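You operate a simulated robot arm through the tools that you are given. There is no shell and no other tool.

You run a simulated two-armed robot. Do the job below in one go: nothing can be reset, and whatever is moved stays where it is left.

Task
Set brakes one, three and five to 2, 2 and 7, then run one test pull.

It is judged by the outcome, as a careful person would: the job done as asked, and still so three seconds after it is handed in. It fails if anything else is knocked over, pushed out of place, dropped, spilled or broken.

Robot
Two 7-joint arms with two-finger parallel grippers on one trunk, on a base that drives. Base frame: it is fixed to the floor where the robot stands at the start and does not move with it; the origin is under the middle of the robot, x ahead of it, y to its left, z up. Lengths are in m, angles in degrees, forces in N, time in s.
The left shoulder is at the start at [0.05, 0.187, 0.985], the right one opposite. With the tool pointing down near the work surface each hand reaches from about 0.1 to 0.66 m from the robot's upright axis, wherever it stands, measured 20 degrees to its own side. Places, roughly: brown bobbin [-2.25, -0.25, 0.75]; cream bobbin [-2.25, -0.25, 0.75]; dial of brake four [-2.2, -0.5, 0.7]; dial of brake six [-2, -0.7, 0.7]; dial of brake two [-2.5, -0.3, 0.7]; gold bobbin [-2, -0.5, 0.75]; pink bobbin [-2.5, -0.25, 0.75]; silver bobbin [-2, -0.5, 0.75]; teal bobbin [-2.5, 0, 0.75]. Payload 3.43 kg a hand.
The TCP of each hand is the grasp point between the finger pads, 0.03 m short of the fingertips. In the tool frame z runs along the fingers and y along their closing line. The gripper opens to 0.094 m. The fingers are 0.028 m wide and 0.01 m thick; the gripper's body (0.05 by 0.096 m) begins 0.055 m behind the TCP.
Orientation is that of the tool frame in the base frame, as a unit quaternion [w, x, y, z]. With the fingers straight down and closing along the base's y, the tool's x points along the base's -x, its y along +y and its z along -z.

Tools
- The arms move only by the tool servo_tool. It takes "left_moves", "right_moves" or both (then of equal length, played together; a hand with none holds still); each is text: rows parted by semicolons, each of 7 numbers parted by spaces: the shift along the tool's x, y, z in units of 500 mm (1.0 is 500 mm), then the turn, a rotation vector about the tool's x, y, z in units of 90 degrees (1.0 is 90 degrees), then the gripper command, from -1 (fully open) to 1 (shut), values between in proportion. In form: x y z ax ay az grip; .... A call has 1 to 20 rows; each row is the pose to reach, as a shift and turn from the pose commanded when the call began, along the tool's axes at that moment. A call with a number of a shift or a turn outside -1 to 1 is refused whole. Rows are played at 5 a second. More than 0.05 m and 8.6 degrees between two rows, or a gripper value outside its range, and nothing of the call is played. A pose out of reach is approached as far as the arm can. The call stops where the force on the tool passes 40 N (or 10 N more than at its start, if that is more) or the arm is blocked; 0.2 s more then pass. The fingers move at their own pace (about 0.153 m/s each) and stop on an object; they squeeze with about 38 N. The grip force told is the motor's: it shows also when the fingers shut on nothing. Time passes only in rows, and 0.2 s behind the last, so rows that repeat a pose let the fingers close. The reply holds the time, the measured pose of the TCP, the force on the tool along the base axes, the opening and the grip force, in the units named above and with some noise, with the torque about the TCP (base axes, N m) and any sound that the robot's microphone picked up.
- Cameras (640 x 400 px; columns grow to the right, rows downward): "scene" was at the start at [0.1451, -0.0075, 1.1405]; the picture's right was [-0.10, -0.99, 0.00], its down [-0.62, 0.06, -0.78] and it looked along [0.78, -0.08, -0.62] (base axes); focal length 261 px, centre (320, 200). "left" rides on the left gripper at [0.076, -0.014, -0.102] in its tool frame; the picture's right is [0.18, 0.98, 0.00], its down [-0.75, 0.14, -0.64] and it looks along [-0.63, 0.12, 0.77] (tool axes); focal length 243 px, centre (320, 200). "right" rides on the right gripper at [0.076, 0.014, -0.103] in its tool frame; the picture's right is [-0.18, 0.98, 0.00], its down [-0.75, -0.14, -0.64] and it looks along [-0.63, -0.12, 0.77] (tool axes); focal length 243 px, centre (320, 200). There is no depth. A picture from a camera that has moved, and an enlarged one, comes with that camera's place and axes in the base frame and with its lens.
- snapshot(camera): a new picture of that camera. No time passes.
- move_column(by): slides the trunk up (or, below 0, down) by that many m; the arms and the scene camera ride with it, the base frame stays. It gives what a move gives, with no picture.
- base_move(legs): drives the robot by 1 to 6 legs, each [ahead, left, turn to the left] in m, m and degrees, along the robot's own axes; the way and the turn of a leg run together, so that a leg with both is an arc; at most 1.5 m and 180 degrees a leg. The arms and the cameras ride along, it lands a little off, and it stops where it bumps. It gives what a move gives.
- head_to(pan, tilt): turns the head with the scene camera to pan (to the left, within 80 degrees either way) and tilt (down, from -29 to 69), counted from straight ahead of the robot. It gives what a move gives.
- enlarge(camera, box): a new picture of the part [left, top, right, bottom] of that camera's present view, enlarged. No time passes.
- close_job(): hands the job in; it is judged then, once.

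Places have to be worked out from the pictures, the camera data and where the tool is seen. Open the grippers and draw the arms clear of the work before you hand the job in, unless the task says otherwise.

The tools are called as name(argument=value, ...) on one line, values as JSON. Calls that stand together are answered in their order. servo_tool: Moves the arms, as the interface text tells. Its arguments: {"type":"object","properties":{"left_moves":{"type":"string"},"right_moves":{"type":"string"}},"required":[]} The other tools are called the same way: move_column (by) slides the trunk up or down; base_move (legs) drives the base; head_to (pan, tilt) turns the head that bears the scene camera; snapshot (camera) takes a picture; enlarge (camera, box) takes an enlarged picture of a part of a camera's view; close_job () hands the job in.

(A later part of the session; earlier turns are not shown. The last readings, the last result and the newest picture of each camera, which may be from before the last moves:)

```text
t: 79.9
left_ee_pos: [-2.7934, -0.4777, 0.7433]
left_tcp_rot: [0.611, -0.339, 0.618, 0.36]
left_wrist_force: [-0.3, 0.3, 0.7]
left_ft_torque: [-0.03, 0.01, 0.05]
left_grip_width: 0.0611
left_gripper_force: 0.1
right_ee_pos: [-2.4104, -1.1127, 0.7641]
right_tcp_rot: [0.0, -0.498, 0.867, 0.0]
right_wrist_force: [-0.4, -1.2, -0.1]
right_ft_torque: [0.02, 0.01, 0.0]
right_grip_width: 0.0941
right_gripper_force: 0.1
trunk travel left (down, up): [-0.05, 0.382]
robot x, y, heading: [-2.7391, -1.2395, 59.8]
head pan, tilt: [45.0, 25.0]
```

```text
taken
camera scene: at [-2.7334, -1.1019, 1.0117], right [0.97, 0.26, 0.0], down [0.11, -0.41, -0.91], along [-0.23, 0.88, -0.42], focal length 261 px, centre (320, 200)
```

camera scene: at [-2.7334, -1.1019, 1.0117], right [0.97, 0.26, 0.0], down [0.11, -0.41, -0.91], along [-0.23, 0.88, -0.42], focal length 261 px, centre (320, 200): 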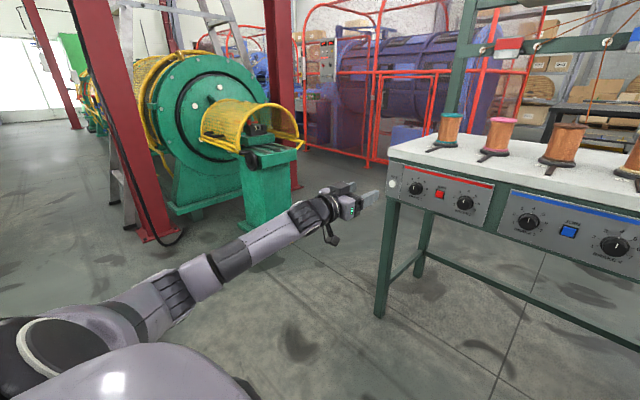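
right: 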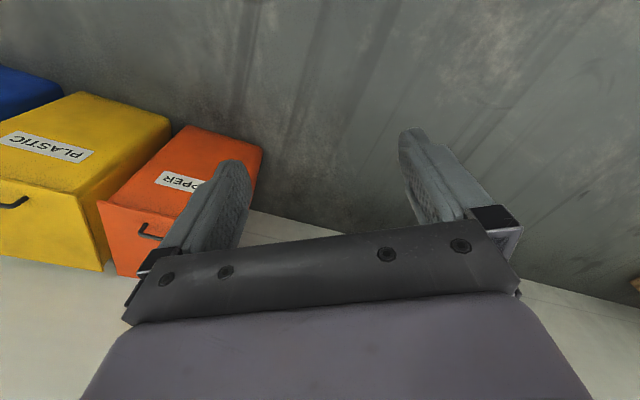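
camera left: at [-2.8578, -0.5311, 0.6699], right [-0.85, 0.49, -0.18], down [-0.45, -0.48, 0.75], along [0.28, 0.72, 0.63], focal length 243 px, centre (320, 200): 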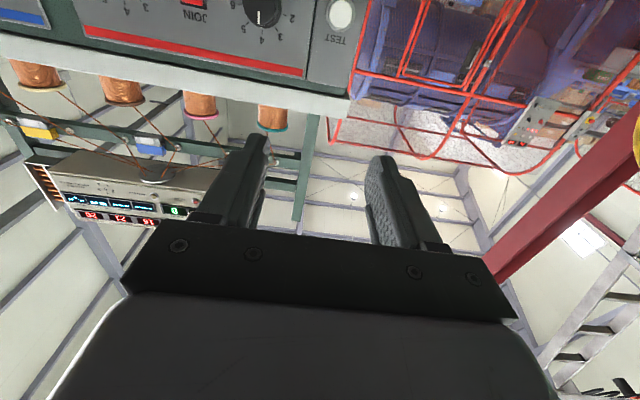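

Now the level pose is reached at n = 0.63, z = 0.743. I lower to knob height (z about 0.68) to verify it's reachable.

servo_tool(left_moves="0.04 0 0 0 0 0 -0.3; 0.08 0 0 0 0 0 -0.3; 0.126 0 0 0 0 0 -0.3; 0.126 0 0 0 0 0 -0.3")

snapshot(camera="left")

```text
t: 80.9
left_ee_pos: [-2.7963, -0.4774, 0.6801]
left_tcp_rot: [0.611, -0.34, 0.618, 0.359]
left_wrist_force: [0.1, 0.2, 0.7]
left_ft_torque: [0.02, 0.02, -0.06]
left_grip_width: 0.0611
left_gripper_force: 0.1
right_ee_pos: [-2.4102, -1.1127, 0.7651]
right_tcp_rot: [0.0, -0.498, 0.867, 0.0]
right_wrist_force: [1.8, 0.1, -0.7]
right_ft_torque: [-0.03, 0.03, 0.01]
right_grip_width: 0.0938
right_gripper_force: 0.0
trunk travel left (down, up): [-0.05, 0.382]
robot x, y, heading: [-2.743, -1.2419, 60.1]
head pan, tilt: [45.0, 25.0]
```

```text
taken
camera left: at [-2.8386, -0.572, 0.6037], right [-0.85, 0.51, -0.15], down [-0.43, -0.49, 0.75], along [0.31, 0.71, 0.64], focal length 243 px, centre (320, 200)
```

left: 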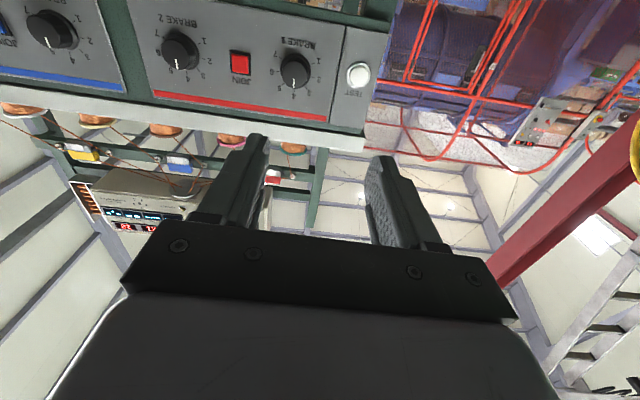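

Good: knob 1 triangulates to about (-2.63,-0.265,0.688), 0.27 m ahead of the TCP and 4 cm to the right. I drive ahead 0.14 m.

base_move(legs=[[0.14, 0, 0]])

snapshot(camera="left")

snapshot(camera="scene")

```text
t: 82.2
left_ee_pos: [-2.7276, -0.3588, 0.681]
left_tcp_rot: [0.61, -0.34, 0.618, 0.36]
left_wrist_force: [0.5, -0.9, -0.8]
left_ft_torque: [-0.01, -0.02, 0.0]
left_grip_width: 0.061
left_gripper_force: 0.0
right_ee_pos: [-2.3426, -0.9927, 0.7653]
right_tcp_rot: [0.001, -0.499, 0.866, 0.0]
right_wrist_force: [0.0, 0.2, -0.5]
right_ft_torque: [-0.01, 0.02, -0.02]
right_grip_width: 0.094
right_gripper_force: 0.0
trunk travel left (down, up): [-0.05, 0.382]
robot x, y, heading: [-2.6712, -1.1222, 60.0]
head pan, tilt: [45.0, 25.0]
```

```text
taken
camera left: at [-2.7702, -0.4528, 0.604], right [-0.85, 0.5, -0.15], down [-0.43, -0.49, 0.75], along [0.3, 0.71, 0.64], focal length 243 px, centre (320, 200)
```

left: 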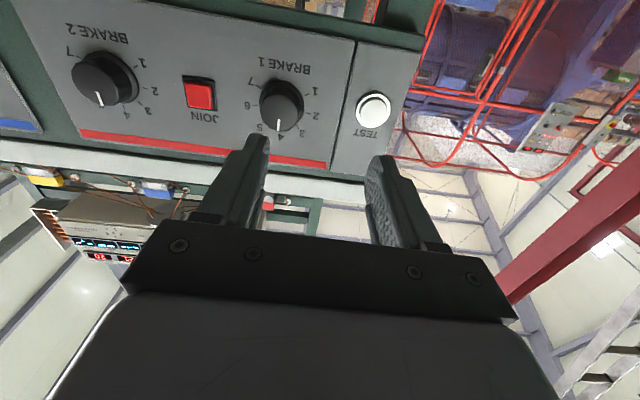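

```text
taken
camera scene: at [-2.6643, -0.9824, 1.0117], right [0.97, 0.26, 0.0], down [0.11, -0.41, -0.91], along [-0.23, 0.88, -0.42], focal length 261 px, centre (320, 200)
```

scene: 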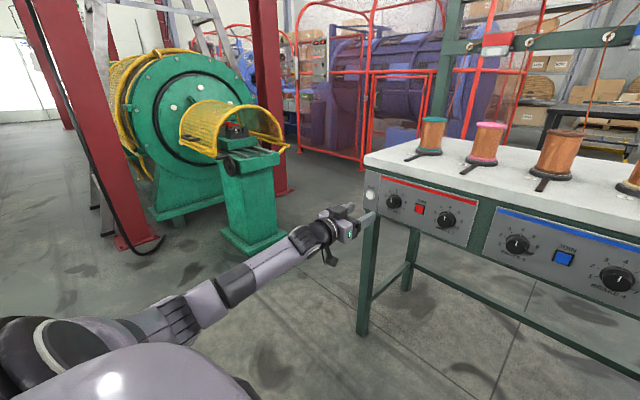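

I enlarge to locate the knob's face centre precisely.

enlarge(camera="left", box=[220, 50, 380, 150])

```text
4.00 times, centred on (300, 100) of left
camera zoom: at [-2.7702, -0.4528, 0.604], right [-0.85, 0.5, -0.15], down [-0.43, -0.49, 0.75], along [0.3, 0.71, 0.64], focal length 970 px, centre (400, 600)
```

zoom: 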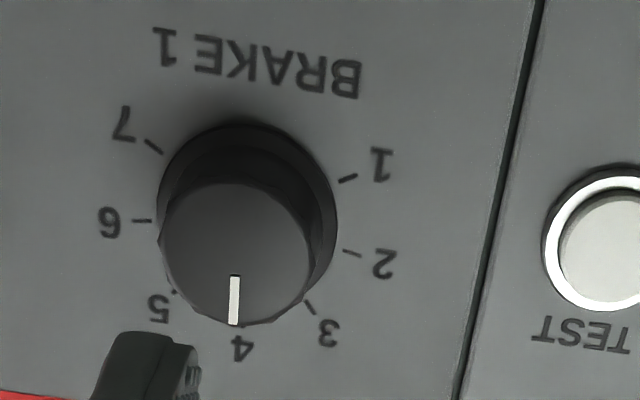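

The face centre is about 3.5 cm right and 1–1.5 cm above the TCP. Before approaching, I check in free air whether the wrist can roll -85 deg from here.

servo_tool(left_moves="-0.005 -0.02 0.02 0 0 -0.094 -0.3; -0.01 -0.04 0.04 0 0 -0.189 -0.3; -0.02 -0.07 0.06 0 0 -0.283 -0.3; -0.02 -0.07 0.08 0 0 -0.378 -0.3; -0.02 -0.07 0.08 0 0 -0.472 -0.3; -0.02 -0.07 0.08 0 0 -0.567 -0.3; -0.02 -0.07 0.08 0 0 -0.661 -0.3; -0.02 -0.07 0.08 0 0 -0.756 -0.3; -0.02 -0.07 0.08 0 0 -0.85 -0.3; -0.02 -0.07 0.08 0 0 -0.944 -0.3; -0.02 -0.07 0.08 0 0 -0.944 -0.3")

snapshot(camera="left")

```text
t: 84.6
left_ee_pos: [-2.6778, -0.341, 0.6897]
left_tcp_rot: [0.693, -0.669, 0.226, -0.148]
left_wrist_force: [0.1, -0.4, 0.2]
left_ft_torque: [0.0, 0.02, -0.01]
left_grip_width: 0.0613
left_gripper_force: 0.0
right_ee_pos: [-2.3415, -0.9923, 0.7636]
right_tcp_rot: [0.0, -0.5, 0.866, 0.0]
right_wrist_force: [0.1, -0.2, -0.6]
right_ft_torque: [0.01, 0.04, -0.01]
right_grip_width: 0.0941
right_gripper_force: 0.1
trunk travel left (down, up): [-0.05, 0.382]
robot x, y, heading: [-2.6723, -1.1277, 60.0]
head pan, tilt: [45.0, 25.0]
```

```text
taken
camera left: at [-2.6632, -0.47, 0.6949], right [0.06, -0.03, -1.0], down [-0.99, -0.16, -0.06], along [-0.16, 0.99, -0.04], focal length 243 px, centre (320, 200)
```

left: 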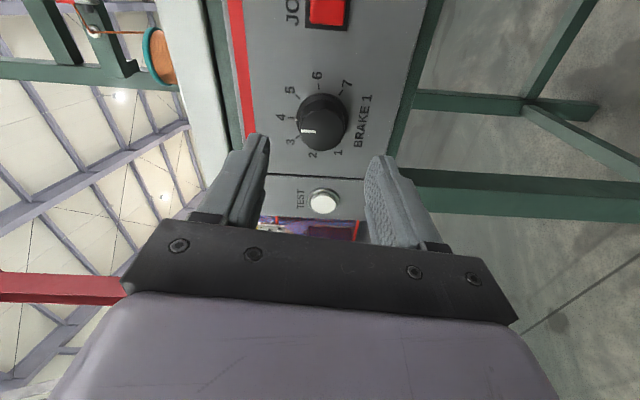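

The roll of -85 deg is reachable, and the knob is within a few mm of the tool axis, its face about 0.077 m ahead. I roll back to +5 deg and advance 4 cm.

servo_tool(left_moves="0.006 0.002 0 0 0 0.094 -0.3; 0.006 0.002 0 0 0 0.189 -0.3; 0.006 0.002 0 0 0 0.283 -0.3; 0.006 0.002 0 0 0 0.378 -0.3; 0.006 0.002 0 0 0 0.472 -0.3; 0.006 0.002 0 0 0 0.567 -0.3; 0.006 0.002 0.02 0 0 0.661 -0.3; 0.006 0.002 0.04 0 0 0.756 -0.3; 0.006 0.002 0.06 0 0 0.85 -0.3; 0.006 0.002 0.08 0 0 0.944 -0.3; 0.006 0.002 0.08 0 0 1.0 -0.3; 0.006 0.002 0.08 0 0 1.0 -0.3")

snapshot(camera="left")

enlarge(camera="scene", box=[300, 150, 500, 275])

```text
t: 87.2
left_ee_pos: [-2.6565, -0.3095, 0.6879]
left_tcp_rot: [0.593, -0.312, 0.633, 0.387]
left_wrist_force: [0.1, 0.1, 0.1]
left_ft_torque: [0.01, 0.03, 0.0]
left_grip_width: 0.0612
left_gripper_force: 0.1
right_ee_pos: [-2.3409, -0.9918, 0.7652]
right_tcp_rot: [0.0, -0.499, 0.867, 0.0]
right_wrist_force: [-0.1, 0.3, 0.7]
right_ft_torque: [-0.01, 0.0, 0.0]
right_grip_width: 0.0939
right_gripper_force: 0.0
trunk travel left (down, up): [-0.05, 0.382]
robot x, y, heading: [-2.671, -1.1171, 60.0]
head pan, tilt: [45.0, 25.0]
```

```text
taken
camera left: at [-2.703, -0.4002, 0.6113], right [-0.86, 0.51, -0.07], down [-0.37, -0.53, 0.76], along [0.35, 0.68, 0.64], focal length 243 px, centre (320, 200)
```

left: 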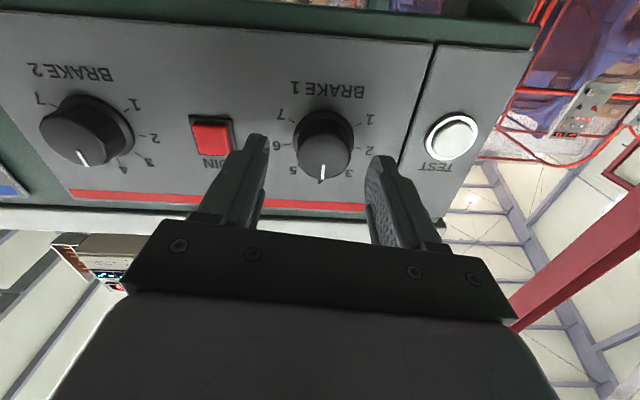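

```text
3.20 times, centred on (400, 212) of scene
camera zoom: at [-2.6642, -0.9824, 1.0117], right [0.97, 0.26, 0.0], down [0.11, -0.41, -0.91], along [-0.23, 0.88, -0.42], focal length 835 px, centre (64, 160)
```

zoom: 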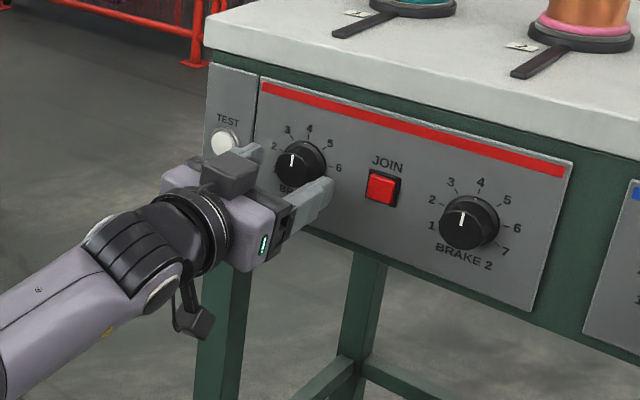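

The knob is centred between the fingers, with its face about 7 mm beyond the fingertips. I advance 2.4 cm and watch the force.

servo_tool(left_moves="0 0.004 0.012 0 0 0 -0.3; 0 0.004 0.024 0 0 0 -0.3; 0 0.004 0.036 0 0 0 -0.3; 0 0.004 0.048 0 0 0 -0.3; 0 0.004 0.048 0 0 0 -0.3")

snapshot(camera="left")

enlarge(camera="scene", box=[320, 160, 440, 235])

```text
t: 88.4
left_ee_pos: [-2.6433, -0.2867, 0.6883]
left_tcp_rot: [0.594, -0.312, 0.633, 0.386]
left_wrist_force: [-3.6, -7.5, 0.3]
left_ft_torque: [-0.16, 0.06, -0.3]
left_grip_width: 0.0617
left_gripper_force: 0.5
right_ee_pos: [-2.3418, -0.9923, 0.7653]
right_tcp_rot: [0.0, -0.5, 0.866, 0.0]
right_wrist_force: [0.2, 0.2, 0.6]
right_ft_torque: [0.02, 0.0, -0.03]
right_grip_width: 0.0938
right_gripper_force: 0.1
trunk travel left (down, up): [-0.05, 0.382]
robot x, y, heading: [-2.6674, -1.1222, 59.8]
head pan, tilt: [45.0, 25.0]
```

```text
taken
camera left: at [-2.6919, -0.3787, 0.6118], right [-0.86, 0.51, -0.07], down [-0.37, -0.53, 0.76], along [0.35, 0.68, 0.64], focal length 243 px, centre (320, 200)
```

left: 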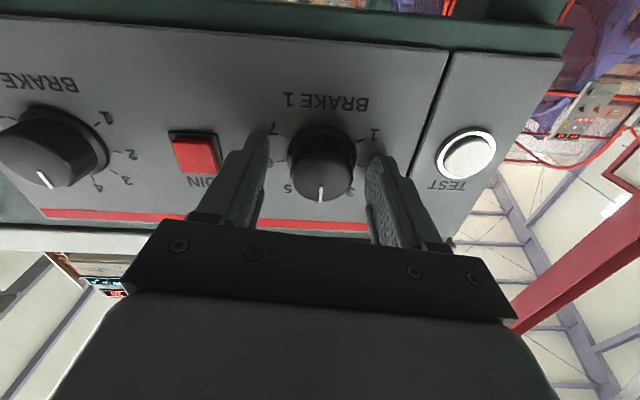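

```text
5.33 times, centred on (380, 198) of scene
camera zoom: at [-2.6645, -0.9829, 1.0118], right [0.97, 0.26, 0.0], down [0.11, -0.41, -0.91], along [-0.23, 0.88, -0.42], focal length 1391 px, centre (0, 213)
```

zoom: 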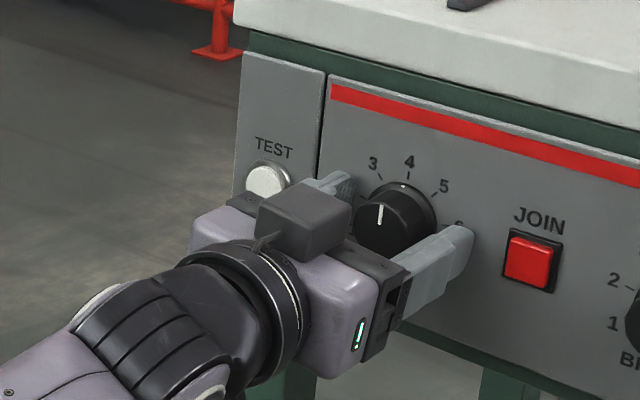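

About 8 N: the fingertips have touched the panel. I back off 4 mm and close on the knob.

servo_tool(left_moves="0 0 -0.008 0 0 0 -0.3; 0 0 -0.008 0 0 0 0; 0 0 -0.008 0 0 0 1; 0 0 -0.008 0 0 0 1; 0 0 -0.008 0 0 0 1")

enlarge(camera="left", box=[220, 90, 420, 215])

```text
t: 89.6
left_ee_pos: [-2.6467, -0.2895, 0.6887]
left_tcp_rot: [0.594, -0.312, 0.633, 0.387]
left_wrist_force: [-0.4, 6.3, 1.3]
left_ft_torque: [-0.26, 0.19, 0.22]
left_grip_width: 0.0353
left_gripper_force: 44.9
right_ee_pos: [-2.3416, -0.9917, 0.765]
right_tcp_rot: [0.0, -0.499, 0.866, 0.0]
right_wrist_force: [0.0, 0.0, 0.1]
right_ft_torque: [0.03, 0.01, 0.01]
right_grip_width: 0.0942
right_gripper_force: 0.0
trunk travel left (down, up): [-0.05, 0.382]
robot x, y, heading: [-2.6734, -1.1258, 59.9]
head pan, tilt: [45.0, 25.0]
```

```text
3.20 times, centred on (320, 152) of left
camera zoom: at [-2.6943, -0.3813, 0.6114], right [-0.86, 0.51, -0.07], down [-0.37, -0.53, 0.76], along [0.35, 0.68, 0.64], focal length 776 px, centre (320, 352)
```

zoom: 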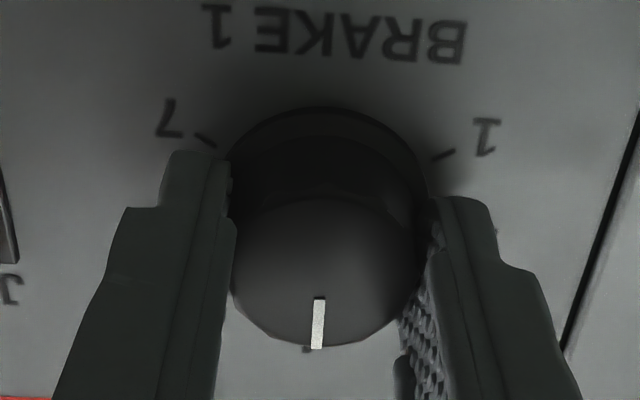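

The knob is gripped (35 mm) with little side force. I turn it counterclockwise by 80 deg, allowing for the knob centre lying about 4 mm below the tool axis.

servo_tool(left_moves="-0.0002 0.0011 0 0 0 -0.0889 1; -0.0002 0.0023 0 0 0 -0.1778 1; -0.0001 0.0034 0 0 0 -0.2667 1; 0.0002 0.0045 0 0 0 -0.3556 1; 0.0006 0.0056 0 0 0 -0.4444 1; 0.0012 0.0066 0 0 0 -0.5333 1; 0.0019 0.0075 0 0 0 -0.6222 1; 0.0027 0.0083 0 0 0 -0.7111 1; 0.0036 0.009 0 0 0 -0.8 1; 0.0046 0.0095 0 0 0 -0.8889 1; 0.0046 0.0095 0 0 0 -0.8889 1")

snapshot(camera="left")

enlarge(camera="left", box=[220, 90, 420, 215])

enlarge(camera="scene", box=[320, 160, 440, 235])

```text
t: 92.0
left_ee_pos: [-2.6465, -0.2899, 0.6881]
left_tcp_rot: [0.704, -0.645, 0.285, -0.088]
left_wrist_force: [12.3, -18.8, 1.5]
left_ft_torque: [0.2, -0.05, -0.62]
left_grip_width: 0.0348
left_gripper_force: 45.3
right_ee_pos: [-2.3404, -0.9928, 0.764]
right_tcp_rot: [-0.001, -0.499, 0.867, 0.001]
right_wrist_force: [0.0, 0.5, -0.1]
right_ft_torque: [-0.01, 0.0, 0.02]
right_grip_width: 0.0941
right_gripper_force: 0.0
trunk travel left (down, up): [-0.05, 0.382]
robot x, y, heading: [-2.6698, -1.124, 59.7]
head pan, tilt: [45.0, 25.0]
```

```text
taken
camera left: at [-2.6344, -0.4175, 0.6799], right [-0.09, 0.06, -0.99], down [-0.98, -0.16, 0.08], along [-0.15, 0.99, 0.07], focal length 243 px, centre (320, 200)
```

left: 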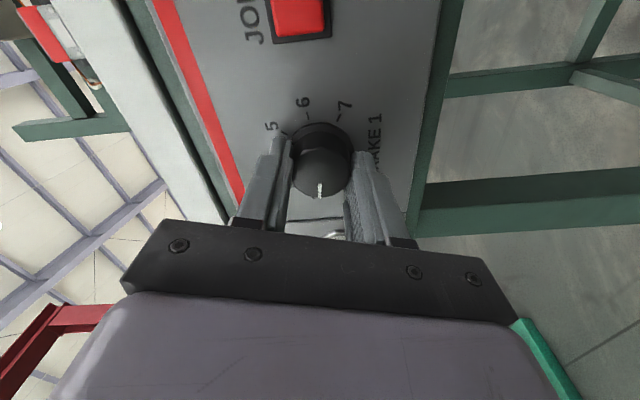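

```text
3.20 times, centred on (320, 152) of left
camera zoom: at [-2.6344, -0.4175, 0.6799], right [-0.09, 0.06, -0.99], down [-0.98, -0.16, 0.08], along [-0.15, 0.99, 0.07], focal length 776 px, centre (320, 352)
```

zoom: 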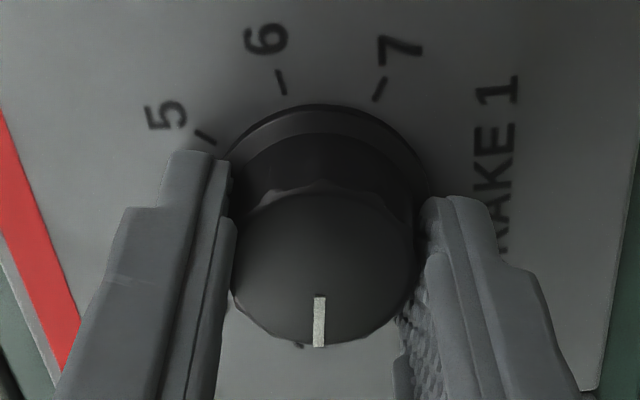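

```text
5.33 times, centred on (380, 198) of scene
camera zoom: at [-2.6635, -0.9835, 1.0119], right [0.97, 0.26, 0.0], down [0.11, -0.41, -0.91], along [-0.23, 0.88, -0.42], focal length 1391 px, centre (0, 213)
```

zoom: 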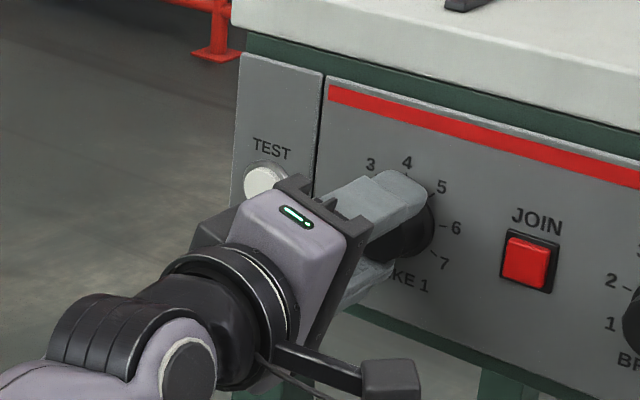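

The pointer turned with the fingers by 80 deg. I release, back off and check the reading.

servo_tool(left_moves="0 0 0 0 0 0 0; 0 0 0 0 0 0 -0.3; 0 0 0 0 0 0 -0.3; 0 0 -0.04 0 0 0 -0.3; 0 0 -0.08 0 0 0 -0.3; 0 0 -0.14 0 0 0 -0.3; 0 0 -0.2 0 0 0 -0.3; 0 0 -0.2 0 0 0 -0.3")

snapshot(camera="left")

enlarge(camera="left", box=[240, 50, 400, 150])

enlarge(camera="scene", box=[320, 160, 440, 235])

```text
t: 93.8
left_ee_pos: [-2.7024, -0.3725, 0.6861]
left_tcp_rot: [0.703, -0.646, 0.283, -0.086]
left_wrist_force: [-0.5, -1.2, -0.3]
left_ft_torque: [0.02, -0.01, 0.04]
left_grip_width: 0.0611
left_gripper_force: 0.1
right_ee_pos: [-2.3414, -0.9917, 0.7643]
right_tcp_rot: [0.0, -0.5, 0.866, 0.0]
right_wrist_force: [-0.2, 0.2, 0.2]
right_ft_torque: [-0.01, 0.01, 0.01]
right_grip_width: 0.0939
right_gripper_force: 0.0
trunk travel left (down, up): [-0.05, 0.382]
robot x, y, heading: [-2.6733, -1.1212, 59.8]
head pan, tilt: [45.0, 25.0]
```

```text
taken
camera left: at [-2.6874, -0.5017, 0.6777], right [-0.09, 0.06, -0.99], down [-0.98, -0.16, 0.08], along [-0.16, 0.98, 0.07], focal length 243 px, centre (320, 200)
```

left: 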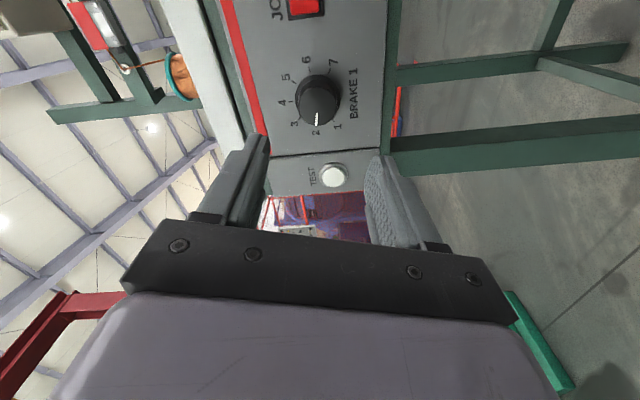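

```text
4.00 times, centred on (320, 100) of left
camera zoom: at [-2.6874, -0.5017, 0.6777], right [-0.09, 0.06, -0.99], down [-0.98, -0.16, 0.08], along [-0.16, 0.98, 0.07], focal length 970 px, centre (320, 600)
```

zoom: 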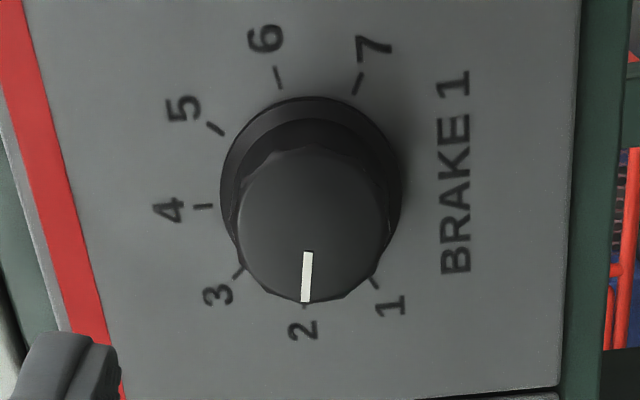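

```text
5.33 times, centred on (380, 198) of scene
camera zoom: at [-2.6642, -0.9824, 1.0117], right [0.97, 0.26, 0.0], down [0.11, -0.41, -0.91], along [-0.23, 0.88, -0.42], focal length 1391 px, centre (0, 213)
```

zoom: 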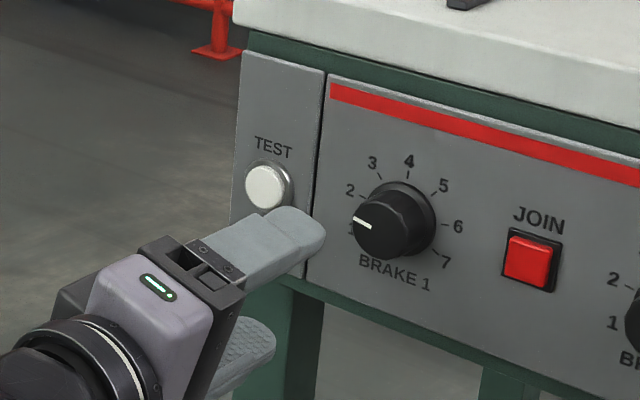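

Brake 1 now reads 2. I roll the hand back, then sidestep right 0.31 m (the spacing from knob 1 to knob 3).

servo_tool(left_moves="0 0 0 0 0 0.0889 -0.3; 0 0 0 0 0 0.1778 -0.3; 0 0 0 0 0 0.2667 -0.3; 0 0 0 0 0 0.3556 -0.3; 0 0 0 0 0 0.4444 -0.3; 0 0 0 0 0 0.5333 -0.3; 0 0 0 0 0 0.6222 -0.3; 0 0 0 0 0 0.7111 -0.3; 0 0 0 0 0 0.8 -0.3; 0 0 0 0 0 0.8889 -0.3; 0 0 0 0 0 0.8889 -0.3")

base_move(legs=[[0, -0.31, 0]])

snapshot(camera="left")

head_to(pan=30, tilt=30)

snapshot(camera="scene")

```text
t: 96.2
left_ee_pos: [-2.7013, -0.3746, 0.6869]
left_tcp_rot: [0.594, -0.312, 0.633, 0.386]
left_wrist_force: [0.7, -0.1, -0.6]
left_ft_torque: [0.0, 0.03, -0.01]
left_grip_width: 0.061
left_gripper_force: 0.0
right_ee_pos: [-2.3408, -0.9922, 0.7649]
right_tcp_rot: [0.0, -0.499, 0.867, 0.0]
right_wrist_force: [-0.1, 0.1, 0.0]
right_ft_torque: [-0.02, -0.02, -0.01]
right_grip_width: 0.0937
right_gripper_force: 0.2
trunk travel left (down, up): [-0.05, 0.382]
robot x, y, heading: [-2.6706, -1.1231, 60.1]
head pan, tilt: [45.0, 25.0]
```

```text
t: 99.5
left_ee_pos: [-2.4347, -0.529, 0.6863]
left_tcp_rot: [0.593, -0.313, 0.632, 0.388]
left_wrist_force: [0.4, 0.2, 0.8]
left_ft_torque: [0.02, -0.01, -0.01]
left_grip_width: 0.061
left_gripper_force: 0.1
right_ee_pos: [-2.0724, -1.1476, 0.7645]
right_tcp_rot: [-0.001, -0.499, 0.867, 0.0]
right_wrist_force: [0.5, 0.4, -0.5]
right_ft_torque: [-0.01, 0.01, -0.01]
right_grip_width: 0.0937
right_gripper_force: 0.0
trunk travel left (down, up): [-0.05, 0.382]
robot x, y, heading: [-2.401, -1.2776, 60.2]
head pan, tilt: [45.0, 25.0]
```

```text
taken
camera left: at [-2.4815, -0.621, 0.6093], right [-0.86, 0.51, -0.07], down [-0.37, -0.53, 0.76], along [0.35, 0.68, 0.64], focal length 243 px, centre (320, 200)
```

left: 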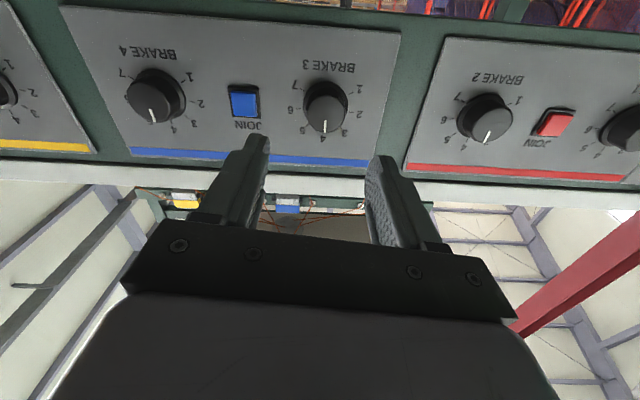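

```text
t: 100.3
left_ee_pos: [-2.4352, -0.5296, 0.6864]
left_tcp_rot: [0.594, -0.313, 0.633, 0.387]
left_wrist_force: [-0.1, 0.4, 0.4]
left_ft_torque: [-0.05, 0.01, -0.01]
left_grip_width: 0.0612
left_gripper_force: 0.1
right_ee_pos: [-2.0735, -1.146, 0.764]
right_tcp_rot: [0.0, -0.499, 0.867, 0.0]
right_wrist_force: [-0.6, 0.0, 0.2]
right_ft_torque: [0.0, -0.02, 0.01]
right_grip_width: 0.0941
right_gripper_force: 0.2
trunk travel left (down, up): [-0.05, 0.382]
robot x, y, heading: [-2.4072, -1.2764, 60.0]
head pan, tilt: [30.0, 30.0]
```

```text
taken
camera scene: at [-2.3722, -1.1365, 1.0037], right [1.0, 0.0, 0.0], down [0.0, -0.5, -0.87], along [0.0, 0.87, -0.5], focal length 261 px, centre (320, 200)
```

scene: 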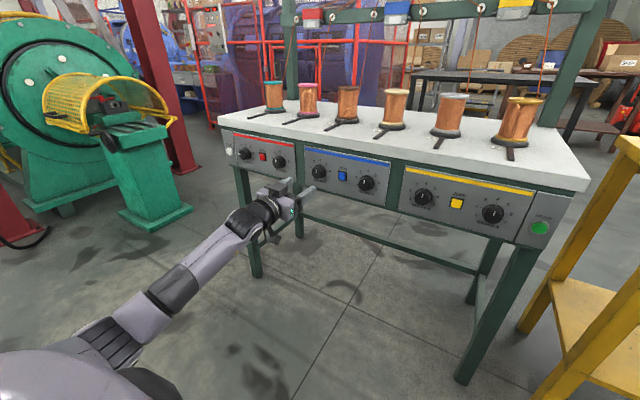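

Knob 3 is nearly straight ahead. I enlarge to measure its offset.

enlarge(camera="left", box=[240, 50, 400, 150])

```text
4.00 times, centred on (320, 100) of left
camera zoom: at [-2.4815, -0.621, 0.6092], right [-0.86, 0.51, -0.07], down [-0.37, -0.53, 0.76], along [0.35, 0.68, 0.64], focal length 970 px, centre (320, 600)
```

zoom: 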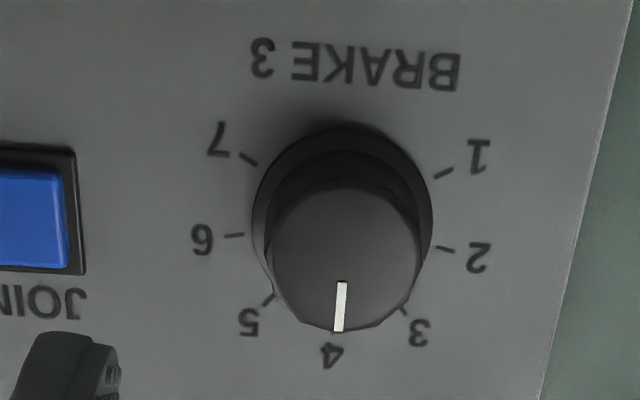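

Knob 3's face lies about (-1, +6) mm off the tool axis and 0.11 m ahead. I shift and advance 9 cm.

servo_tool(left_moves="-0.002 0.012 0.04 0 0 0 -0.3; -0.002 0.012 0.08 0 0 0 -0.3; -0.002 0.012 0.12 0 0 0 -0.3; -0.002 0.012 0.15 0 0 0 -0.3; -0.002 0.012 0.17 0 0 0 -0.3; -0.002 0.012 0.184 0 0 0 -0.3; -0.002 0.012 0.184 0 0 0 -0.3")

snapshot(camera="left")

enlarge(camera="scene", box=[240, 130, 400, 230])

```text
t: 101.9
left_ee_pos: [-2.3906, -0.4474, 0.6885]
left_tcp_rot: [0.594, -0.312, 0.633, 0.386]
left_wrist_force: [0.2, -0.1, 1.2]
left_ft_torque: [-0.01, 0.0, -0.03]
left_grip_width: 0.0611
left_gripper_force: 0.1
right_ee_pos: [-2.0731, -1.1467, 0.7644]
right_tcp_rot: [0.0, -0.499, 0.867, 0.0]
right_wrist_force: [-0.7, -0.1, 0.2]
right_ft_torque: [-0.01, 0.01, 0.02]
right_grip_width: 0.094
right_gripper_force: 0.1
trunk travel left (down, up): [-0.05, 0.382]
robot x, y, heading: [-2.4033, -1.2821, 59.8]
head pan, tilt: [30.0, 30.0]
```

```text
taken
camera left: at [-2.4391, -0.5389, 0.6111], right [-0.86, 0.51, -0.07], down [-0.37, -0.53, 0.76], along [0.35, 0.68, 0.64], focal length 243 px, centre (320, 200)
```

left: 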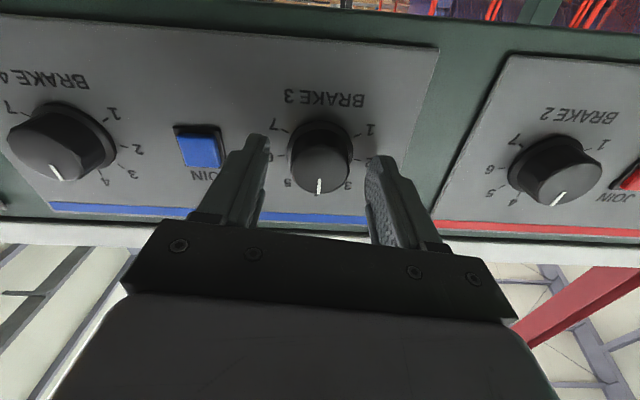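

```text
4.00 times, centred on (320, 180) of scene
camera zoom: at [-2.3721, -1.1365, 1.0037], right [1.0, 0.0, 0.0], down [0.0, -0.5, -0.87], along [0.0, 0.87, -0.5], focal length 1044 px, centre (320, 280)
```

zoom: 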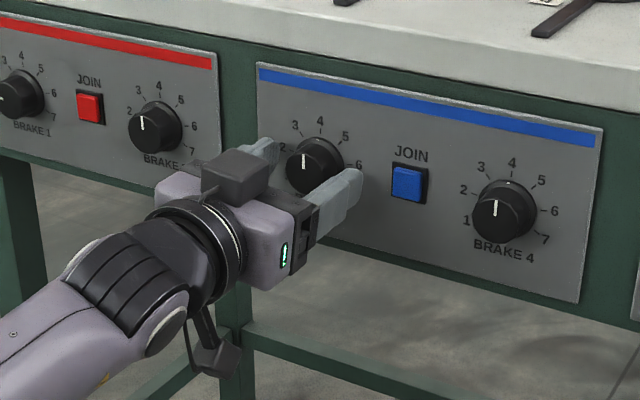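

The view is nearly the same as at knob 1, a few mm farther out. I advance 5 mm and close.

servo_tool(left_moves="0 0 0.006 0 0 0 -0.3; 0 0 0.01 0 0 0 -0.3; 0 0 0.01 0 0 0 0; 0 0 0.01 0 0 0 1; 0 0 0.01 0 0 0 1; 0 0 0.01 0 0 0 1")

enlarge(camera="left", box=[220, 90, 420, 215])

```text
t: 103.3
left_ee_pos: [-2.389, -0.4448, 0.6885]
left_tcp_rot: [0.593, -0.312, 0.633, 0.387]
left_wrist_force: [2.1, -1.4, 0.1]
left_ft_torque: [0.06, 0.0, -0.08]
left_grip_width: 0.0349
left_gripper_force: 44.9
right_ee_pos: [-2.0735, -1.1479, 0.765]
right_tcp_rot: [0.0, -0.5, 0.866, -0.001]
right_wrist_force: [0.6, -0.1, 0.3]
right_ft_torque: [0.02, -0.01, 0.0]
right_grip_width: 0.0942
right_gripper_force: 0.1
trunk travel left (down, up): [-0.05, 0.382]
robot x, y, heading: [-2.4042, -1.2815, 59.9]
head pan, tilt: [30.0, 30.0]
```

```text
3.20 times, centred on (320, 152) of left
camera zoom: at [-2.4368, -0.5349, 0.6112], right [-0.86, 0.51, -0.07], down [-0.37, -0.53, 0.76], along [0.35, 0.68, 0.64], focal length 776 px, centre (320, 352)
```

zoom: 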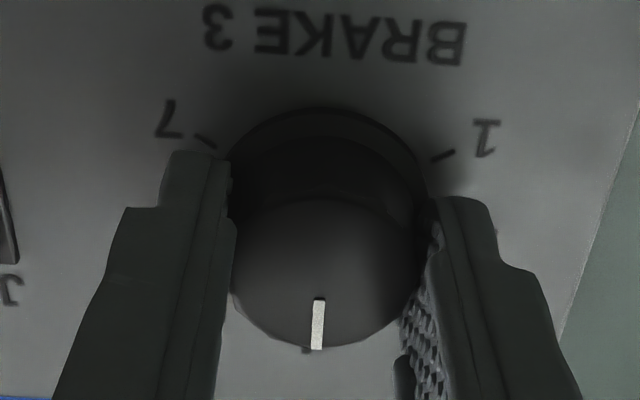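

The grip looks the same as on knob 1, with hardly any side force. I turn it by the same -80 deg.

servo_tool(left_moves="-0.0002 0.0008 0 0 0 -0.0889 1; -0.0002 0.0016 0 0 0 -0.1778 1; -0.0001 0.0024 0 0 0 -0.2667 1; 0.0002 0.0032 0 0 0 -0.3556 1; 0.0005 0.004 0 0 0 -0.4444 1; 0.0009 0.0047 0 0 0 -0.5333 1; 0.0014 0.0053 0 0 0 -0.6222 1; 0.002 0.0058 0 0 0 -0.7111 1; 0.0027 0.0063 0 0 0 -0.8 1; 0.0034 0.0066 0 0 0 -0.8889 1; 0.0034 0.0066 0 0 0 -0.8889 1")

enlarge(camera="left", box=[220, 90, 420, 215])

```text
t: 105.7
left_ee_pos: [-2.3899, -0.4437, 0.687]
left_tcp_rot: [0.704, -0.645, 0.284, -0.087]
left_wrist_force: [10.2, -24.4, -0.8]
left_ft_torque: [-0.1, 0.12, -1.08]
left_grip_width: 0.0347
left_gripper_force: 45.5
right_ee_pos: [-2.0727, -1.1492, 0.7652]
right_tcp_rot: [0.001, -0.499, 0.866, 0.002]
right_wrist_force: [0.7, 0.2, 0.5]
right_ft_torque: [-0.01, 0.04, 0.0]
right_grip_width: 0.094
right_gripper_force: 0.1
trunk travel left (down, up): [-0.05, 0.382]
robot x, y, heading: [-2.4008, -1.2816, 60.1]
head pan, tilt: [30.0, 30.0]
```

```text
3.20 times, centred on (320, 152) of left
camera zoom: at [-2.3766, -0.571, 0.68], right [-0.09, 0.06, -0.99], down [-0.98, -0.16, 0.08], along [-0.16, 0.99, 0.07], focal length 776 px, centre (320, 352)
```

zoom: 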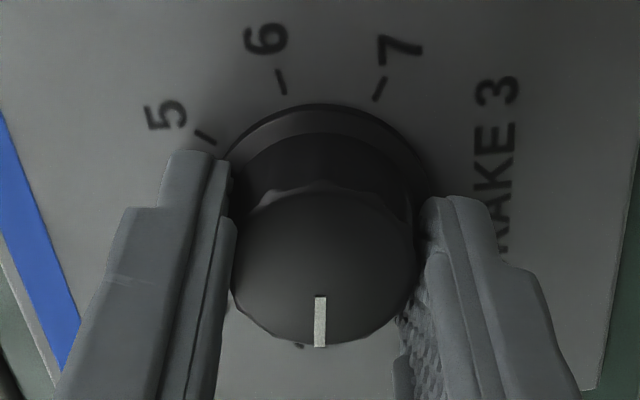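

Turned as before. I release, back off 10 cm and check.

servo_tool(left_moves="0 0 0 0 0 0 0; 0 0 0 0 0 0 -0.3; 0 0 0 0 0 0 -0.3; 0 0 -0.04 0 0 0 -0.3; 0 0 -0.08 0 0 0 -0.3; 0 0 -0.14 0 0 0 -0.3; 0 0 -0.2 0 0 0 -0.3; 0 0 -0.2 0 0 0 -0.3")

enlarge(camera="left", box=[240, 50, 400, 150])

enlarge(camera="scene", box=[220, 130, 400, 230])

```text
t: 107.5
left_ee_pos: [-2.4433, -0.5286, 0.6856]
left_tcp_rot: [0.703, -0.647, 0.282, -0.084]
left_wrist_force: [-0.3, -0.5, -0.2]
left_ft_torque: [0.01, -0.02, -0.01]
left_grip_width: 0.0609
left_gripper_force: 0.0
right_ee_pos: [-2.073, -1.1463, 0.7647]
right_tcp_rot: [0.0, -0.499, 0.867, 0.0]
right_wrist_force: [0.4, -0.6, -0.1]
right_ft_torque: [-0.01, -0.03, 0.03]
right_grip_width: 0.0941
right_gripper_force: 0.0
trunk travel left (down, up): [-0.05, 0.382]
robot x, y, heading: [-2.4026, -1.2747, 59.6]
head pan, tilt: [30.0, 30.0]
```

```text
4.00 times, centred on (320, 100) of left
camera zoom: at [-2.4292, -0.6557, 0.6783], right [-0.09, 0.06, -0.99], down [-0.98, -0.16, 0.08], along [-0.16, 0.98, 0.07], focal length 970 px, centre (320, 600)
```

zoom: 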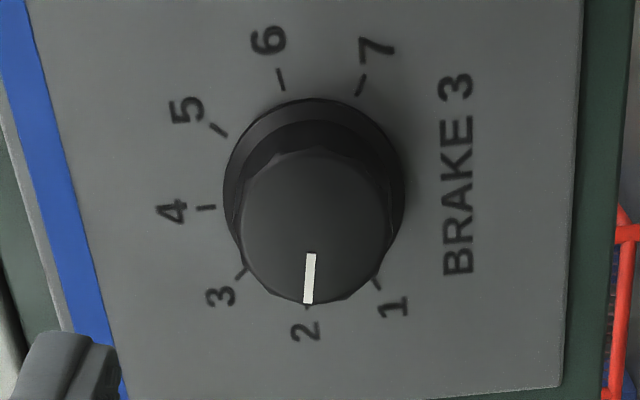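

```text
3.56 times, centred on (310, 180) of scene
camera zoom: at [-2.3721, -1.1365, 1.0037], right [1.0, 0.0, 0.0], down [0.0, -0.5, -0.87], along [0.0, 0.87, -0.5], focal length 928 px, centre (356, 271)
```

zoom: 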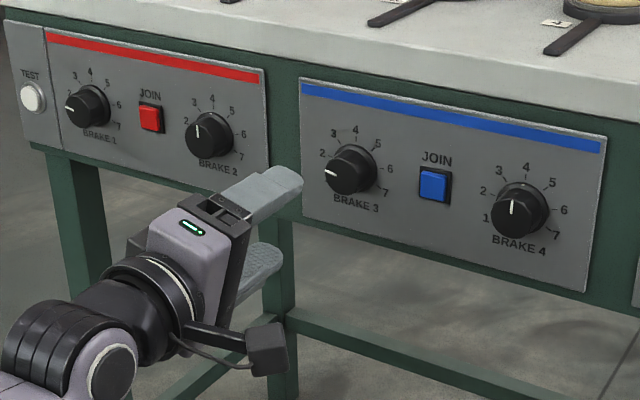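

Brake 3 reads 2. For brake 5 I need +120 deg, so I test in free air that the wrist reaches roll +45 from here.

servo_tool(left_moves="0 0 0 0 0 0.09 -0.3; 0 0 0 0 0 0.18 -0.3; 0 0 0 0 0 0.27 -0.3; 0 0 0 0 0 0.36 -0.3; 0 0 0 0 0 0.45 -0.3; 0 0 0 0 0 0.54 -0.3; 0 0 0 0 0 0.63 -0.3; 0 0 0 0 0 0.72 -0.3; 0 0 0 0 0 0.81 -0.3; 0 0 0 0 0 0.9 -0.3; 0 0 0 0 0 0.9 -0.3")

servo_tool(left_moves="0 0 0 0 0 0.09 -0.3; 0 0 0 0 0 0.18 -0.3; 0 0 0 0 0 0.27 -0.3; 0 0 0 0 0 0.36 -0.3; 0 0 0 0 0 0.45 -0.3; 0 0 0 0 0 0.54 -0.3; 0 0 0 0 0 0.63 -0.3; 0 0 0 0 0 0.72 -0.3; 0 0 0 0 0 0.72 -0.3")

```text
t: 109.9
left_ee_pos: [-2.4423, -0.5281, 0.6869]
left_tcp_rot: [0.59, -0.306, 0.636, 0.393]
left_wrist_force: [0.6, -0.3, 0.2]
left_ft_torque: [0.0, -0.01, 0.01]
left_grip_width: 0.061
left_gripper_force: 0.0
right_ee_pos: [-2.0736, -1.1468, 0.7646]
right_tcp_rot: [0.0, -0.499, 0.866, 0.0]
right_wrist_force: [0.2, -0.2, 0.0]
right_ft_torque: [0.0, 0.02, 0.0]
right_grip_width: 0.0942
right_gripper_force: 0.1
trunk travel left (down, up): [-0.05, 0.382]
robot x, y, heading: [-2.4028, -1.2786, 59.7]
head pan, tilt: [30.0, 30.0]
```

```text
t: 111.9
left_ee_pos: [-2.5589, -0.4953, 0.8026]
left_tcp_rot: [0.334, 0.066, 0.724, 0.6]
left_wrist_force: [0.6, -0.4, 0.0]
left_ft_torque: [0.04, -0.01, -0.02]
left_grip_width: 0.0614
left_gripper_force: 0.1
left hand out of reach, approached as far as the arm can: row 2, 3, 4, 5, 6, 7, 8, 9
right_ee_pos: [-2.0731, -1.1479, 0.7655]
right_tcp_rot: [0.0, -0.5, 0.866, 0.0]
right_wrist_force: [0.3, -0.2, -0.3]
right_ft_torque: [-0.01, -0.01, -0.01]
right_grip_width: 0.0942
right_gripper_force: 0.0
trunk travel left (down, up): [-0.05, 0.382]
robot x, y, heading: [-2.4042, -1.279, 59.8]
head pan, tilt: [30.0, 30.0]
```

Roll past about +10 is out of reach. I undo it and test how far the wrist goes the other way instead (to about -120).

servo_tool(left_moves="0 0 0 0 0 -0.09 -0.3; 0 0 0 0 0 -0.18 -0.3; 0 0 0 0 0 -0.27 -0.3; 0 0 0 0 0 -0.36 -0.3; 0 0 0 0 0 -0.45 -0.3; 0 0 0 0 0 -0.54 -0.3; 0 0 0 0 0 -0.63 -0.3; 0 0 0 0 0 -0.72 -0.3; 0 0 0 0 0 -0.72 -0.3; 0 0 0 0 0 -0.72 -0.3")

snapshot(camera="scene")

```text
t: 114.1
left_ee_pos: [-2.5594, -0.4958, 0.8015]
left_tcp_rot: [0.604, -0.333, 0.646, 0.326]
left_wrist_force: [0.0, 0.7, 0.0]
left_ft_torque: [-0.01, -0.03, -0.01]
left_grip_width: 0.0612
left_gripper_force: 0.2
right_ee_pos: [-2.0733, -1.148, 0.7641]
right_tcp_rot: [0.0, -0.5, 0.866, -0.001]
right_wrist_force: [-0.2, 0.0, 0.3]
right_ft_torque: [-0.02, 0.0, 0.02]
right_grip_width: 0.0941
right_gripper_force: 0.0
trunk travel left (down, up): [-0.05, 0.382]
robot x, y, heading: [-2.403, -1.277, 60.0]
head pan, tilt: [30.0, 30.0]
```

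```text
taken
camera scene: at [-2.3721, -1.1365, 1.0037], right [1.0, 0.0, 0.0], down [0.0, -0.5, -0.87], along [0.0, 0.87, -0.5], focal length 261 px, centre (320, 200)
```

scene: 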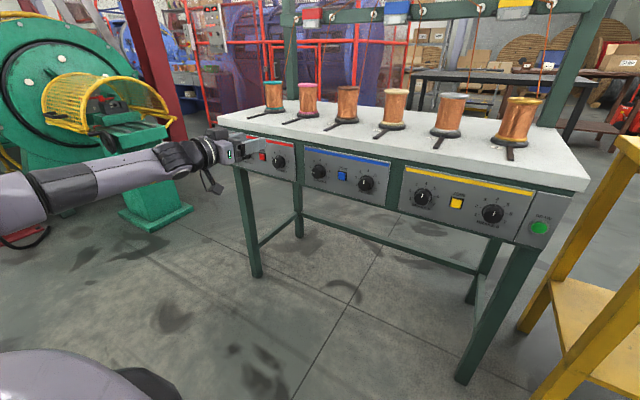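

The arm shifted posture, and the commanded pose is now the measured one; nothing was touched. I bring the hand back to its earlier place in front of knob 3, with roll about -25 to keep away from the limit.

servo_tool(left_moves="0.037 -0.039 0 -0.007 -0.006 -0.043 -0.3; 0.073 -0.078 0.01 -0.015 -0.012 -0.087 -0.3; 0.11 -0.117 0.03 -0.022 -0.018 -0.13 -0.3; 0.147 -0.156 0.05 -0.03 -0.024 -0.173 -0.3; 0.183 -0.195 0.07 -0.037 -0.03 -0.217 -0.3; 0.22 -0.234 0.085 -0.0445 -0.036 -0.26 -0.3; 0.22 -0.234 0.0914 -0.0445 -0.036 -0.26 -0.3; 0.22 -0.234 0.0914 -0.0445 -0.036 -0.26 -0.3")

snapshot(camera="scene")

snapshot(camera="left")

```text
t: 115.9
left_ee_pos: [-2.4422, -0.5267, 0.6857]
left_tcp_rot: [0.663, -0.469, 0.536, 0.229]
left_wrist_force: [0.5, 0.2, -0.1]
left_ft_torque: [0.03, -0.01, -0.02]
left_grip_width: 0.0609
left_gripper_force: 0.2
right_ee_pos: [-2.0724, -1.1459, 0.7648]
right_tcp_rot: [0.0, -0.499, 0.866, 0.0]
right_wrist_force: [0.3, -0.3, 0.5]
right_ft_torque: [-0.01, 0.02, 0.03]
right_grip_width: 0.094
right_gripper_force: 0.1
trunk travel left (down, up): [-0.05, 0.382]
robot x, y, heading: [-2.4035, -1.277, 59.9]
head pan, tilt: [30.0, 30.0]
```

```text
taken
camera scene: at [-2.3721, -1.1365, 1.0037], right [1.0, 0.0, 0.0], down [0.0, -0.5, -0.87], along [0.0, 0.87, -0.5], focal length 261 px, centre (320, 200)
```

scene: 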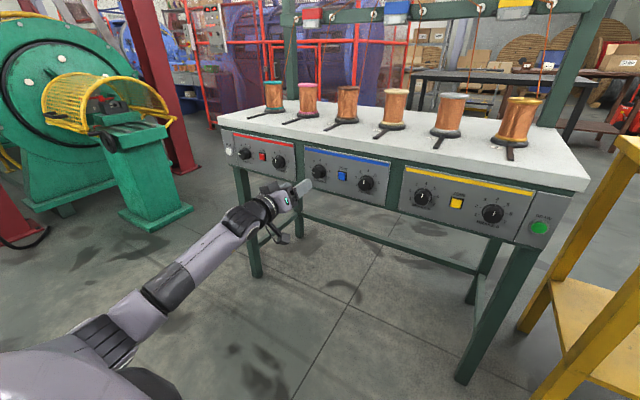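

```text
taken
camera left: at [-2.4578, -0.6383, 0.623], right [-0.73, 0.41, -0.54], down [-0.67, -0.34, 0.65], along [0.08, 0.84, 0.53], focal length 243 px, centre (320, 200)
```

left: 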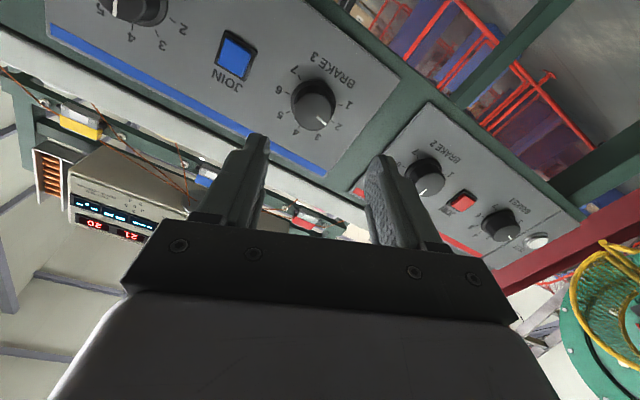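

Back in the earlier posture and brakes 1 to 3 untouched. Now I test rolling negative to about -114 deg.

servo_tool(left_moves="0 0 0 0 0 -0.09 -0.3; 0 0 0 0 0 -0.18 -0.3; 0 0 0 0 0 -0.27 -0.3; 0 0 0 0 0 -0.36 -0.3; 0 0 0 0 0 -0.45 -0.3; 0 0 0 0 0 -0.54 -0.3; 0 0 0 0 0 -0.63 -0.3; 0 0 0 0 0 -0.72 -0.3; 0 0 0 0 0 -0.81 -0.3; 0 0 0 0 0 -0.9 -0.3; 0 0 0 0 0 -1.0 -0.3; 0 0 0 0 0 -1.0 -0.3")

```text
refused: row 11 steps farther than a row can; nothing moved
```

The last step was too big (9 deg); I shorten it.

servo_tool(left_moves="0 0 0 0 0 -0.09 -0.3; 0 0 0 0 0 -0.18 -0.3; 0 0 0 0 0 -0.27 -0.3; 0 0 0 0 0 -0.36 -0.3; 0 0 0 0 0 -0.45 -0.3; 0 0 0 0 0 -0.54 -0.3; 0 0 0 0 0 -0.63 -0.3; 0 0 0 0 0 -0.72 -0.3; 0 0 0 0 0 -0.81 -0.3; 0 0 0 0 0 -0.9 -0.3; 0 0 0 0 0 -0.99 -0.3; 0 0 0 0 0 -0.99 -0.3")

snapshot(camera="left")

```text
t: 118.5
left_ee_pos: [-2.4429, -0.5277, 0.6873]
left_tcp_rot: [-0.633, 0.711, -0.053, 0.303]
left_wrist_force: [1.4, 0.2, 0.2]
left_ft_torque: [-0.01, 0.01, -0.02]
left_grip_width: 0.0612
left_gripper_force: 0.1
right_ee_pos: [-2.0739, -1.1474, 0.7638]
right_tcp_rot: [0.0, -0.499, 0.866, -0.001]
right_wrist_force: [-0.3, 0.2, 0.2]
right_ft_torque: [-0.02, -0.01, -0.03]
right_grip_width: 0.0943
right_gripper_force: 0.1
trunk travel left (down, up): [-0.05, 0.382]
robot x, y, heading: [-2.4042, -1.2808, 59.8]
head pan, tilt: [30.0, 30.0]
```

```text
taken
camera left: at [-2.4362, -0.6491, 0.7296], right [0.45, -0.27, -0.85], down [-0.89, -0.24, -0.4], along [-0.09, 0.93, -0.35], focal length 243 px, centre (320, 200)
```

left: 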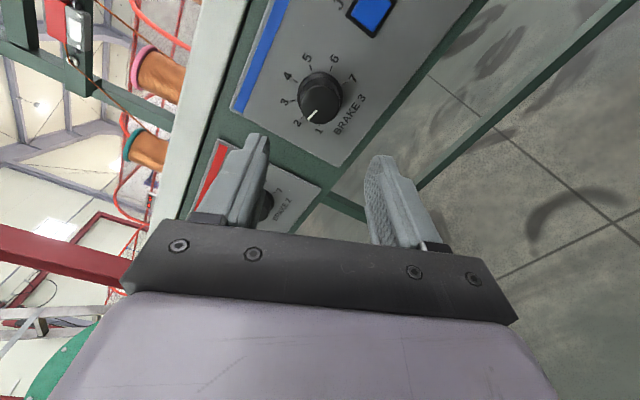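

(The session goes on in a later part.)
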